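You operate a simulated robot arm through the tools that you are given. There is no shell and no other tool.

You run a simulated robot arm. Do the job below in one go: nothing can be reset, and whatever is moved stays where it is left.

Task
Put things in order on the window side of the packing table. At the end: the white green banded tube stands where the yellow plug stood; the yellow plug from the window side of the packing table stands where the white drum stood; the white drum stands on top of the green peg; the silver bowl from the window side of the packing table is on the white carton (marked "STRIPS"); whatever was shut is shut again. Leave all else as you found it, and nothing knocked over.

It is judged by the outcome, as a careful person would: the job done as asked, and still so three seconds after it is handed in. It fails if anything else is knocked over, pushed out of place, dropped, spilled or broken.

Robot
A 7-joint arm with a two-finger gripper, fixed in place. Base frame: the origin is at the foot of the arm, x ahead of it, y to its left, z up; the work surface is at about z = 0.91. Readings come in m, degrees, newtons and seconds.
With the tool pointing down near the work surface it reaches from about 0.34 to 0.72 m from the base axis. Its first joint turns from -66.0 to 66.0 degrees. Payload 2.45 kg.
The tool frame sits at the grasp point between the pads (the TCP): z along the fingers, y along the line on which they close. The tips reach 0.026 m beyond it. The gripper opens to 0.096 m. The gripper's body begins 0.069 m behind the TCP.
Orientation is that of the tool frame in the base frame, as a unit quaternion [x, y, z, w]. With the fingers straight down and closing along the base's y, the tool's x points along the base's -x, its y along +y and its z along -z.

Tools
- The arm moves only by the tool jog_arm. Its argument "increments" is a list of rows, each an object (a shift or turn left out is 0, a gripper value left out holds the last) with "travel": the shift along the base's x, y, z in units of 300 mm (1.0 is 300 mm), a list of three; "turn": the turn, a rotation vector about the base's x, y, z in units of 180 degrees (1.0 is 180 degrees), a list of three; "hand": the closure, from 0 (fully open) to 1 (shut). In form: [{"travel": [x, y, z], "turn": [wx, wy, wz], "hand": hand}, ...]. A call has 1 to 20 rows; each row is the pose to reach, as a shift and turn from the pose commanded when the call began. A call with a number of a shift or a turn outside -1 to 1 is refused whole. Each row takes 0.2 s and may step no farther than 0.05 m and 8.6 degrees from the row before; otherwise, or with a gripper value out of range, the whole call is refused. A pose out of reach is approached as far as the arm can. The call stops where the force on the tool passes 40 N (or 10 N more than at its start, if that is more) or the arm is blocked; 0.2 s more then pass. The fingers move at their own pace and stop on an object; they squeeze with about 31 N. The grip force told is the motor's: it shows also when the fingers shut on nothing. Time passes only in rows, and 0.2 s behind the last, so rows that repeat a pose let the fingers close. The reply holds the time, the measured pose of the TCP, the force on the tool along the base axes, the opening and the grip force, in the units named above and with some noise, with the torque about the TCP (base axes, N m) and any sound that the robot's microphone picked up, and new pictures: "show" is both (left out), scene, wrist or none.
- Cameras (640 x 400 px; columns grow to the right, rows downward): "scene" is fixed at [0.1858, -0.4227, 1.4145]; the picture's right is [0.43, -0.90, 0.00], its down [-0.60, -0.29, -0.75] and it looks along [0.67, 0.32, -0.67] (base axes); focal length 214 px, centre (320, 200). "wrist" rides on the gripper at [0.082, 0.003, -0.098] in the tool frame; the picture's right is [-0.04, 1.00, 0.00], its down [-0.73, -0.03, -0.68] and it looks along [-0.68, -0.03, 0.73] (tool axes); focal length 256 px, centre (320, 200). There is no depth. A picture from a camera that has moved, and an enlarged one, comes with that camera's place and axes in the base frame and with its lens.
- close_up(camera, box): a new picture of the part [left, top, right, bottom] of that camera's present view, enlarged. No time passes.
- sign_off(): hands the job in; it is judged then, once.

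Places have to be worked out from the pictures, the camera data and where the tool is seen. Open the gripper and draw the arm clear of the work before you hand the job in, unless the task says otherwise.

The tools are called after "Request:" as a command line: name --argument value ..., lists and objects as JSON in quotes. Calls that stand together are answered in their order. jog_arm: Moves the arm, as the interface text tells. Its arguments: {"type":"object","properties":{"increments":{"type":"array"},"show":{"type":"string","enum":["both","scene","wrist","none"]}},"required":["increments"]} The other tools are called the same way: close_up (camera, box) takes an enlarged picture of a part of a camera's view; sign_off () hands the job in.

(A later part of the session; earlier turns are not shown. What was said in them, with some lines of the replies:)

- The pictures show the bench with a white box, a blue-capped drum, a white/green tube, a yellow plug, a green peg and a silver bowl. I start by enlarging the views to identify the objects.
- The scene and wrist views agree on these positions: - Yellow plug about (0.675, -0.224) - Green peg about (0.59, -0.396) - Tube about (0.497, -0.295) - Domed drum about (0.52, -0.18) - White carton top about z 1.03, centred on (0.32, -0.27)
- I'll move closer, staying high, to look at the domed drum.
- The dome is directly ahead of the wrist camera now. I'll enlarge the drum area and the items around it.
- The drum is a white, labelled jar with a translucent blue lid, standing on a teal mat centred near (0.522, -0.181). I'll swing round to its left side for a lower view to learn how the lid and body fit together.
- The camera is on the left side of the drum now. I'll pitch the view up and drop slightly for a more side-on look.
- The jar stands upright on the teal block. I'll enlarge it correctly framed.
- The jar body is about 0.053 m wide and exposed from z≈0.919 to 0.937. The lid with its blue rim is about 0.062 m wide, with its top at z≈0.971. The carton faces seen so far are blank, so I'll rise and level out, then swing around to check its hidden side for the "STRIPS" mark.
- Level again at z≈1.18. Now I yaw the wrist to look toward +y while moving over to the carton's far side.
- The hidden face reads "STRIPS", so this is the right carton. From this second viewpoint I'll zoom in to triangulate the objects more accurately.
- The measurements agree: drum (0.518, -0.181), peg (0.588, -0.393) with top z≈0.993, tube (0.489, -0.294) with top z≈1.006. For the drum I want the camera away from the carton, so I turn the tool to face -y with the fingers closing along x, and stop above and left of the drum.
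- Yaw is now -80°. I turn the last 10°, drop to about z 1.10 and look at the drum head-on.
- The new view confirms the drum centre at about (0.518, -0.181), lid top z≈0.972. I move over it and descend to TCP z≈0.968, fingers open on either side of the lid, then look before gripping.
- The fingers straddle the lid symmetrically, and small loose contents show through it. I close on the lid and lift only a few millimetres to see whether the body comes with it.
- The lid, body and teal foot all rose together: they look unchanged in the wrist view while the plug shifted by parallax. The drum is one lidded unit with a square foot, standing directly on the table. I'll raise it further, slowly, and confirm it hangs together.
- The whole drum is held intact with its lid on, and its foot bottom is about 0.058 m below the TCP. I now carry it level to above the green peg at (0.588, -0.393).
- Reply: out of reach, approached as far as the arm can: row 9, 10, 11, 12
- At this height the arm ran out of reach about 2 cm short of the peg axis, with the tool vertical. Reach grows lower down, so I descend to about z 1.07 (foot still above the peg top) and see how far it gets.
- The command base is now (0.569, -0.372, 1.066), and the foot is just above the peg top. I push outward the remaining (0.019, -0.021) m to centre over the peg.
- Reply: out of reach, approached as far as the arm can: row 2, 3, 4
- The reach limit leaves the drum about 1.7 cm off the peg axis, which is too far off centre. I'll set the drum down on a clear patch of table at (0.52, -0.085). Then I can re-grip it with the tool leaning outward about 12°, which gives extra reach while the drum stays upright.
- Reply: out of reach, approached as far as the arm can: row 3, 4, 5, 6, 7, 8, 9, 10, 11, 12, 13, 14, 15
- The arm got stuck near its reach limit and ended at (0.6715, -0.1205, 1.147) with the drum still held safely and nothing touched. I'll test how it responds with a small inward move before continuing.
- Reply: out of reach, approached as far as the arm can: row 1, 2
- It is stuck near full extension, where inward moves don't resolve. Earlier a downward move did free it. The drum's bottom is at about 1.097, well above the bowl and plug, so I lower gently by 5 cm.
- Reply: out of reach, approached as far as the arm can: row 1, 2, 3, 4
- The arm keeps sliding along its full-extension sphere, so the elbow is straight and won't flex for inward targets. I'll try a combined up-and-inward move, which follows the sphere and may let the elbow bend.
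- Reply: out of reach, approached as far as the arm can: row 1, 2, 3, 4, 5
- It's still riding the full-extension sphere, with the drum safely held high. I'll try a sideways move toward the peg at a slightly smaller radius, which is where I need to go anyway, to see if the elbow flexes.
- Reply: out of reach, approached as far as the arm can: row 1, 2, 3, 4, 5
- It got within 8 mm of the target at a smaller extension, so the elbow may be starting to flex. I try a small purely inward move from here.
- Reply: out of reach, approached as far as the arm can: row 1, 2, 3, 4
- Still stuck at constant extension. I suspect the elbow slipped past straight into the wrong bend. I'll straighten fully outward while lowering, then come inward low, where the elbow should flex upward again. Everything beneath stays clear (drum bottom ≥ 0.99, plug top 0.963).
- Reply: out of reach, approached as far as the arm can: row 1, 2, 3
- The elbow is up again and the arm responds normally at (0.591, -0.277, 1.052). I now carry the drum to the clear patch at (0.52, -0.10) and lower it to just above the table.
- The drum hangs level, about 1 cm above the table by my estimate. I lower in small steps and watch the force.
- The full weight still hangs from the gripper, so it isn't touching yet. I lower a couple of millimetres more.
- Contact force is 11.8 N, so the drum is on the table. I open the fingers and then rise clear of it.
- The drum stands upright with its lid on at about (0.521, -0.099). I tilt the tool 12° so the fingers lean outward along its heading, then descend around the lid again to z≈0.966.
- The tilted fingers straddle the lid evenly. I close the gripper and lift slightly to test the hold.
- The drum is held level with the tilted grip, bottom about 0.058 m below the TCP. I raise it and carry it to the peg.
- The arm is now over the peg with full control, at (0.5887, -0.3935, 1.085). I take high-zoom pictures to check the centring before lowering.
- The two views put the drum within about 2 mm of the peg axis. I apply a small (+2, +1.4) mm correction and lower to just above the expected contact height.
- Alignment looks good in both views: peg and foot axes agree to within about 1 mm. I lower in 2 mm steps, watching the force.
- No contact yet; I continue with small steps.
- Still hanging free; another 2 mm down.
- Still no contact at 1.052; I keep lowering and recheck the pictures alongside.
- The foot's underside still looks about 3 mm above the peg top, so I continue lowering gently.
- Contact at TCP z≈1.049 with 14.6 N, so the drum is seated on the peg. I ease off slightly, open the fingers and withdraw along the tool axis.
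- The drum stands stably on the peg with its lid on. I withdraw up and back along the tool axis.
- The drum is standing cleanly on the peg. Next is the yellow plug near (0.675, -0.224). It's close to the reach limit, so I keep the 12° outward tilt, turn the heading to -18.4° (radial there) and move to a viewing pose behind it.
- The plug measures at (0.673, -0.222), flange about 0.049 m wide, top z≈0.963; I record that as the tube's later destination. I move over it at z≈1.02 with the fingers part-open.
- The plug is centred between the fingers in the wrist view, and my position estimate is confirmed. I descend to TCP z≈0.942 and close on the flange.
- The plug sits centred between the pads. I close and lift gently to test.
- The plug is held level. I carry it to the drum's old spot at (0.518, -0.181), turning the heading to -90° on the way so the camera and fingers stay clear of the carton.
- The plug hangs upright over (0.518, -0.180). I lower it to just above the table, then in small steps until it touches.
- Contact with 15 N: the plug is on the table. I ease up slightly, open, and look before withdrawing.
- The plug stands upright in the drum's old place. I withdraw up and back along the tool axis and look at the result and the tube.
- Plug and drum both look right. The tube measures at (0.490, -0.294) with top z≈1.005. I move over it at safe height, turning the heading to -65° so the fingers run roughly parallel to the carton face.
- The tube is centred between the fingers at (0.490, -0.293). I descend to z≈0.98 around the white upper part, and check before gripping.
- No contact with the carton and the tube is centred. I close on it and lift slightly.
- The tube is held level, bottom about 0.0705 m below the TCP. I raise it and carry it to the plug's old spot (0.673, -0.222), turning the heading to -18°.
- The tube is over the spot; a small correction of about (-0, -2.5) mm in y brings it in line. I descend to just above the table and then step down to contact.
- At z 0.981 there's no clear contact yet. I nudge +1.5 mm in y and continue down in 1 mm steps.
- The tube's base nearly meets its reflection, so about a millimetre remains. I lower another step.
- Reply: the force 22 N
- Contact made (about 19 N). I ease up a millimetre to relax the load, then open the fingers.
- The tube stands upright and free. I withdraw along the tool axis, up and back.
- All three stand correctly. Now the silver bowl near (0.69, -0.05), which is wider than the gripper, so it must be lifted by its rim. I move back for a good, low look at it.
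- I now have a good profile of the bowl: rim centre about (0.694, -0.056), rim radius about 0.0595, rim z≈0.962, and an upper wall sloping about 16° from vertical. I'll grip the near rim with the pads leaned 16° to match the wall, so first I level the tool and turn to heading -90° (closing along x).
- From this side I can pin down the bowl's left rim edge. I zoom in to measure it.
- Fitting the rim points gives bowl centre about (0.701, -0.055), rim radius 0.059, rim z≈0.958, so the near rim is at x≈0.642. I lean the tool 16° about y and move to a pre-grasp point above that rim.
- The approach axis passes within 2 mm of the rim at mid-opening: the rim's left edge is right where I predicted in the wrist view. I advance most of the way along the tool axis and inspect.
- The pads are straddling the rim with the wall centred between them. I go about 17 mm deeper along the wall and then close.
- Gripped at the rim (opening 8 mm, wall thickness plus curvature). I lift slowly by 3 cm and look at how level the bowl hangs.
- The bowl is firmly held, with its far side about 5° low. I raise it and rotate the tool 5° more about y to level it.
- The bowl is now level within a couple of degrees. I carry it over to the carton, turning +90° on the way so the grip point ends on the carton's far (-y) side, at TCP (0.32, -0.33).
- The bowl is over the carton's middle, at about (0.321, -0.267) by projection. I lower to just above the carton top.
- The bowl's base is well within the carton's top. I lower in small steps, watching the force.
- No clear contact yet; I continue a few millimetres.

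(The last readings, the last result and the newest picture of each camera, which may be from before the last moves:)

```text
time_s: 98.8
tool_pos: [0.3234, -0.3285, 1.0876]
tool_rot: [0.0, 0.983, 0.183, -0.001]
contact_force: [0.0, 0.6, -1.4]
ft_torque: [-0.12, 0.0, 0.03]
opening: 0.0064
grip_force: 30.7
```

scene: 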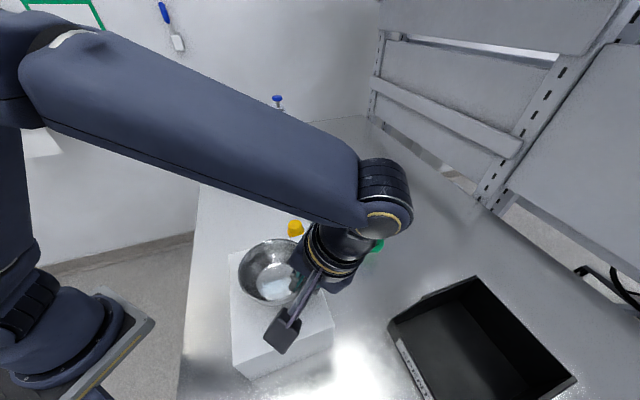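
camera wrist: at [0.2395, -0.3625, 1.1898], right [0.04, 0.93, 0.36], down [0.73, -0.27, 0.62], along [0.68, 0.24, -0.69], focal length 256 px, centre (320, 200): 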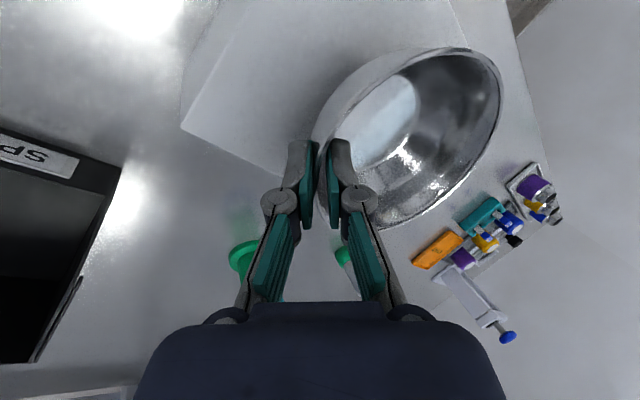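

Request:
jog_arm --increments '[{"travel": [0, 0, -0.004]}, {"travel": [0, 0, -0.008]}, {"travel": [0, 0, -0.008]}]' --show "none"

Request:
close_up --camera "scene" --box '[220, 220, 320, 320]'

Request:
close_up --camera "wrist" --box '[240, 20, 520, 240]'

```text
time_s: 99.6
tool_pos: [0.3224, -0.3306, 1.0856]
tool_rot: [0.0, 0.983, 0.182, 0.0]
contact_force: [0.0, -1.1, 1.6]
ft_torque: [0.04, -0.13, -0.02]
opening: 0.0065
grip_force: 31.3
```

```text
4.00 times, centred on (270, 270) of scene
camera zoom: at [0.1857, -0.4227, 1.4145], right [0.43, -0.9, 0.0], down [-0.6, -0.29, -0.75], along [0.67, 0.32, -0.67], focal length 858 px, centre (520, -80)
```

zoom: 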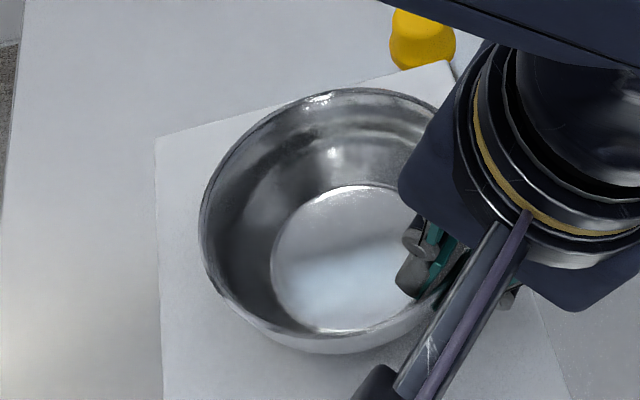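

```text
1.82 times, centred on (380, 130) of wrist
camera zoom: at [0.24, -0.3621, 1.1781], right [0.04, 0.93, 0.36], down [0.73, -0.27, 0.62], along [0.68, 0.24, -0.69], focal length 465 px, centre (211, 327)
```

zoom: 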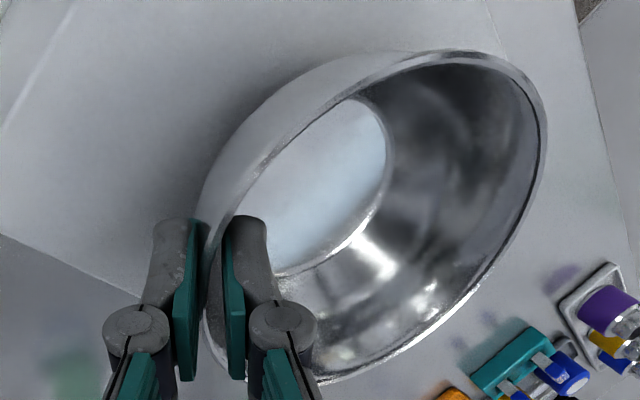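

Light contact is starting (force swung from -2 to +1.6 N). One more millimetre seats it.

Request:
jog_arm --increments '[{"travel": [0, 0, -0.003]}, {"travel": [0, 0, -0.005]}, {"travel": [0, 0, -0.005]}]' --show "none"

```text
time_s: 100.4
tool_pos: [0.3224, -0.3285, 1.0854]
tool_rot: [-0.001, 0.983, 0.182, 0.001]
contact_force: [1.3, -5.4, 14.6]
ft_torque: [0.32, -0.59, -0.29]
opening: 0.0065
grip_force: 31.2
```

Seated at about 15 N. I ease off slightly and open the fingers.

Request:
jog_arm --increments '[{"travel": [0, 0, 0.003]}, {"travel": [0, 0, 0.003], "hand": 0.85}, {"travel": [0, 0, 0.003], "hand": 0.7}, {"travel": [0, 0, 0.003], "hand": 0.5}, {"travel": [0, 0, 0.003], "hand": 0.45}, {"travel": [0, 0, 0.003], "hand": 0.45}]' --show "both"

Request:
close_up --camera "wrist" --box '[240, 20, 520, 240]'

Request:
close_up --camera "scene" --box '[220, 220, 320, 320]'

```text
time_s: 101.8
tool_pos: [0.3211, -0.3292, 1.0856]
tool_rot: [-0.001, 0.983, 0.183, -0.001]
contact_force: [-0.3, -0.2, -0.1]
ft_torque: [0.0, 0.01, 0.0]
opening: 0.0526
grip_force: 0.0
camera wrist: at [0.2396, -0.362, 1.178], right [0.04, 0.93, 0.36], down [0.73, -0.27, 0.62], along [0.68, 0.24, -0.69], focal length 256 px, centre (320, 200)
```

scene: 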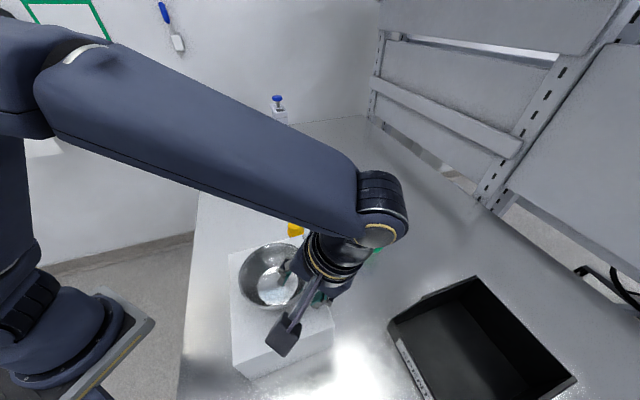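
wrist: 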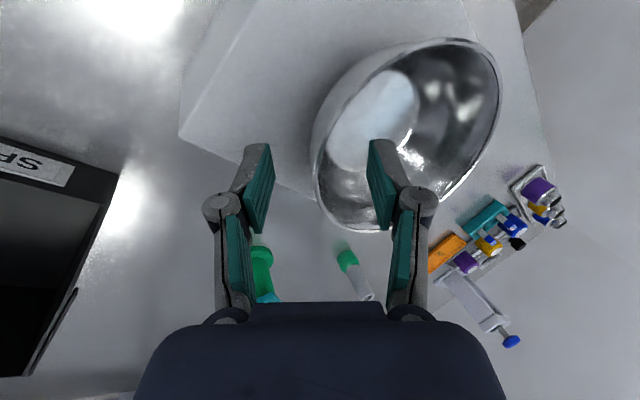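

```text
1.82 times, centred on (380, 130) of wrist
camera zoom: at [0.2396, -0.362, 1.178], right [0.04, 0.93, 0.36], down [0.73, -0.27, 0.62], along [0.68, 0.24, -0.69], focal length 465 px, centre (211, 327)
```

zoom: 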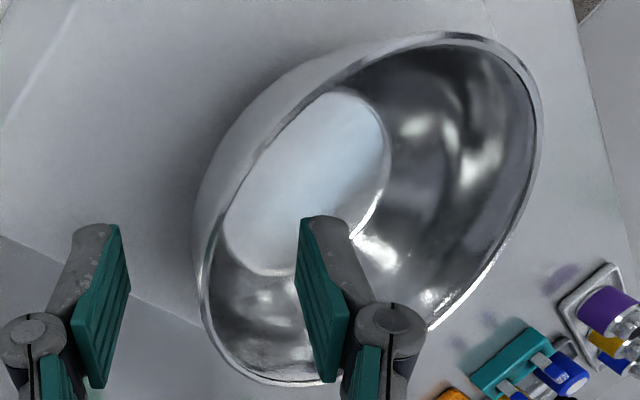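

```text
4.00 times, centred on (270, 270) of scene
camera zoom: at [0.1858, -0.4227, 1.4145], right [0.43, -0.9, 0.0], down [-0.6, -0.29, -0.75], along [0.67, 0.32, -0.67], focal length 858 px, centre (520, -80)
```

zoom: 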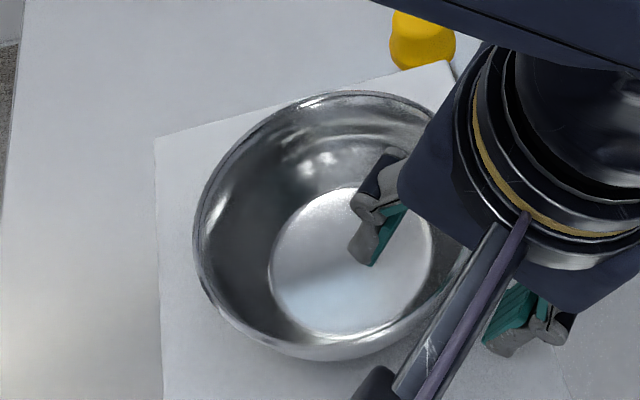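

The bowl sits level on the carton and the fingers are clear of its wall on both sides. I withdraw along the tool axis, then raise further.

Request:
jog_arm --increments '[{"travel": [0, -0.036, 0.094]}, {"travel": [0, -0.072, 0.187]}, {"travel": [0, -0.108, 0.28]}, {"travel": [0, -0.143, 0.374]}, {"travel": [0, -0.15, 0.5]}, {"travel": [0, -0.15, 0.6]}]' --show "both"

Request:
close_up --camera "wrist" --box '[200, 0, 600, 300]'

```text
time_s: 103.2
tool_pos: [0.3201, -0.3734, 1.2351]
tool_rot: [-0.001, 0.983, 0.183, 0.0]
contact_force: [-0.5, 0.0, 0.0]
ft_torque: [-0.05, 0.01, 0.02]
opening: 0.0529
grip_force: 0.1
out of reach, approached as far as the arm can: row 6
camera wrist: at [0.2386, -0.4072, 1.3283], right [0.04, 0.93, 0.36], down [0.73, -0.27, 0.62], along [0.68, 0.24, -0.69], focal length 256 px, centre (320, 200)
```

scene: 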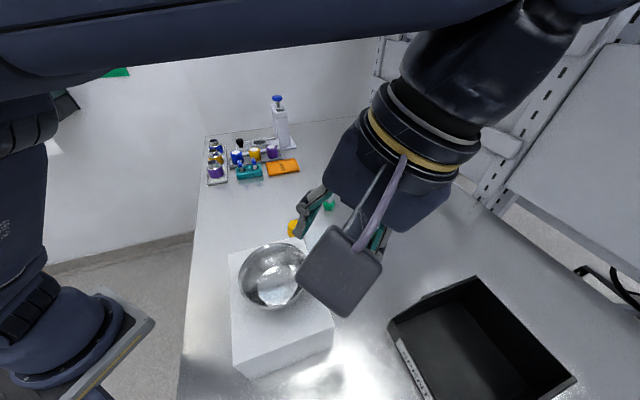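
wrist: 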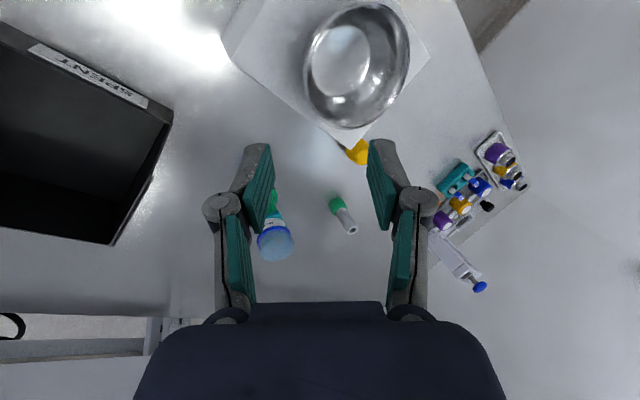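

```text
1.33 times, centred on (400, 150) of wrist
camera zoom: at [0.2386, -0.4072, 1.3283], right [0.04, 0.93, 0.36], down [0.73, -0.27, 0.62], along [0.68, 0.24, -0.69], focal length 341 px, centre (213, 267)
```

zoom: 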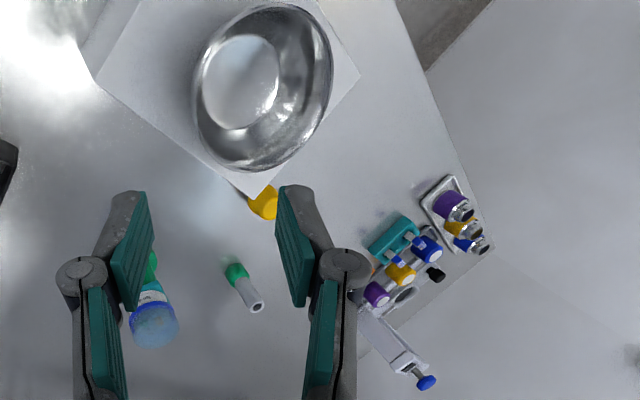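

The bowl is nicely centred on the carton. I level the tool and retreat towards the starting pose, opening the gripper fully.

Request:
jog_arm --increments '[{"travel": [0.02, 0.03, 0], "turn": [-0.03, 0, 0], "hand": 0.45}, {"travel": [0.05, 0.08, 0], "turn": [-0.06, 0, 0], "hand": 0.2}, {"travel": [0.08, 0.14, 0.01], "turn": [-0.09, 0, 0], "hand": 0}, {"travel": [0.12, 0.2, 0.03], "turn": [-0.1167, 0, 0], "hand": 0}, {"travel": [0.157, 0.27, 0.08], "turn": [-0.1167, 0, 0], "hand": 0}, {"travel": [0.157, 0.27, 0.13], "turn": [-0.1167, 0, 0], "hand": 0}]' --show "both"

Request:
close_up --camera "scene" --box '[200, 180, 400, 320]'

Request:
close_up --camera "wrist" --box '[220, 60, 420, 220]'

```text
time_s: 104.6
tool_pos: [0.3671, -0.2939, 1.2777]
tool_rot: [-0.001, 1.0, 0.0, 0.0]
contact_force: [0.7, -0.2, 0.2]
ft_torque: [-0.01, 0.01, -0.02]
opening: 0.0961
grip_force: 0.1
camera wrist: at [0.2848, -0.2903, 1.3738], right [0.04, 1.0, 0.0], down [0.73, -0.03, 0.68], along [0.68, -0.03, -0.73], focal length 256 px, centre (320, 200)
```

scene: 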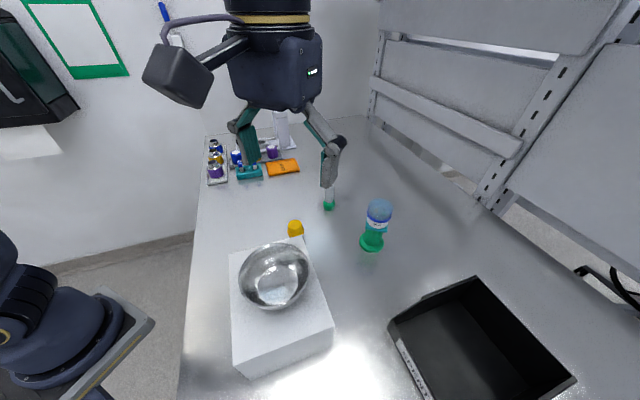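
wrist: 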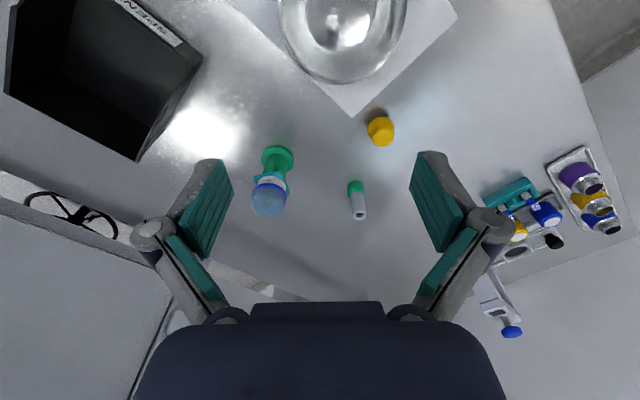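

```text
2.86 times, centred on (300, 250) of scene
camera zoom: at [0.1858, -0.4227, 1.4145], right [0.43, -0.9, 0.0], down [-0.6, -0.29, -0.75], along [0.67, 0.32, -0.67], focal length 613 px, centre (377, 57)
```

zoom: 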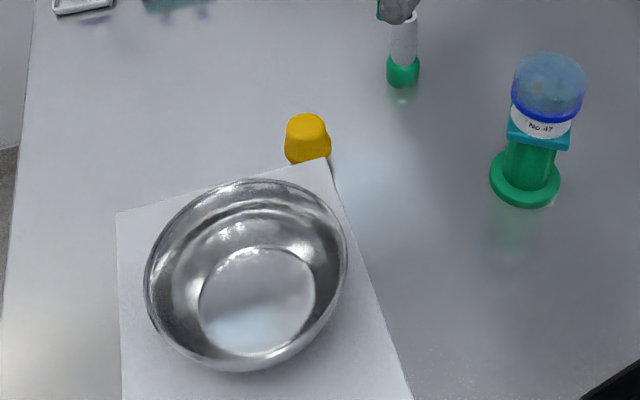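

```text
2.50 times, centred on (320, 140) of wrist
camera zoom: at [0.2848, -0.2903, 1.3738], right [0.04, 1.0, 0.0], down [0.73, -0.03, 0.68], along [0.68, -0.03, -0.73], focal length 640 px, centre (320, 350)
```

zoom: 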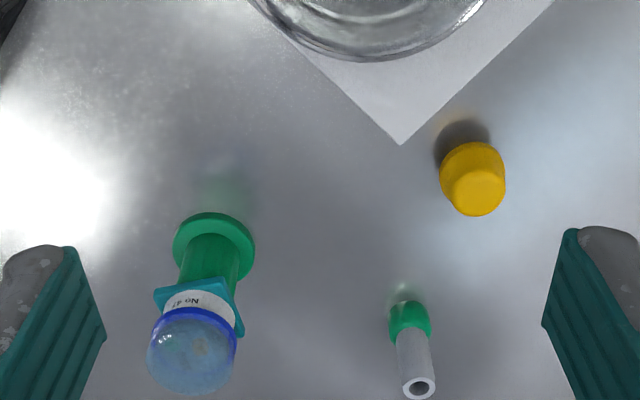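

Everything is in place, the carton corner hasn't moved, and the arm is back at its starting pose with the gripper open. I take one last close look at the drum with its lid, and at the rest of the bench, before handing in.

Request:
close_up --camera "scene" --box '[340, 180, 410, 260]'

Request:
close_up --camera "scene" --box '[190, 120, 350, 240]'

```text
5.00 times, centred on (375, 220) of scene
camera zoom: at [0.1858, -0.4227, 1.4145], right [0.43, -0.9, 0.0], down [-0.6, -0.29, -0.75], along [0.67, 0.32, -0.67], focal length 1072 px, centre (45, 100)
```

zoom: 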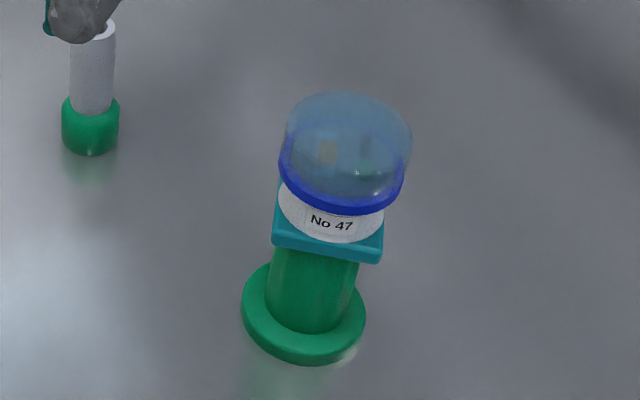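

```text
3.33 times, centred on (270, 180) of scene
camera zoom: at [0.1858, -0.4227, 1.4145], right [0.43, -0.9, 0.0], down [-0.6, -0.29, -0.75], along [0.67, 0.32, -0.67], focal length 715 px, centre (487, 267)
```

zoom: 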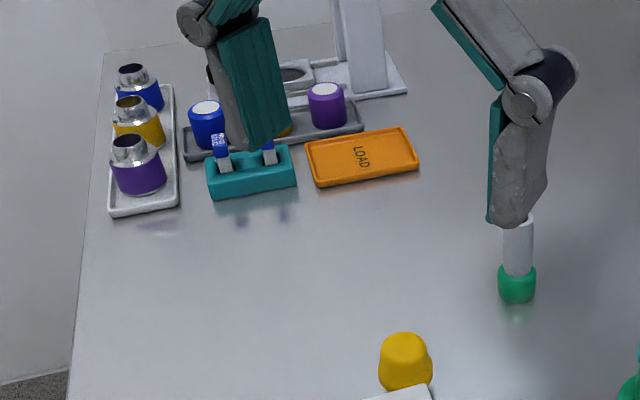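

The lidded drum stands on the green peg and the plug is in the drum's old place. The tube is in the plug's old place and the bowl is on the STRIPS carton. The trays and other items are undisturbed, and the arm is clear with the gripper open, so I hand the job in.

Request:
sign_off

```text
The job is handed in.
```

The job is done and handed in. Nothing was knocked over or spilled, and the other items on the bench look untouched in the last pictures.

- **Drum:** the white drum stands on the green peg. Its lid stayed on the whole time, so it is still shut.
- **Plug:** the yellow plug stands where the drum stood, to within a few millimetres.
- **Tube:** the white and green tube stands where the plug stood, also to within a few millimetres.
- **Bowl:** the silver bowl sits level near the middle of the white carton. I checked that this carton is the one marked "STRIPS"; the mark is on its far side.

While I was carrying the drum, the arm reached its limit and stuck for a while, holding the drum above the bench. I freed it and set the drum down briefly on an empty part of the table. I then gripped it again at an angle to reach the peg.

The arm is back near its starting position, clear of the work, with the gripper open.
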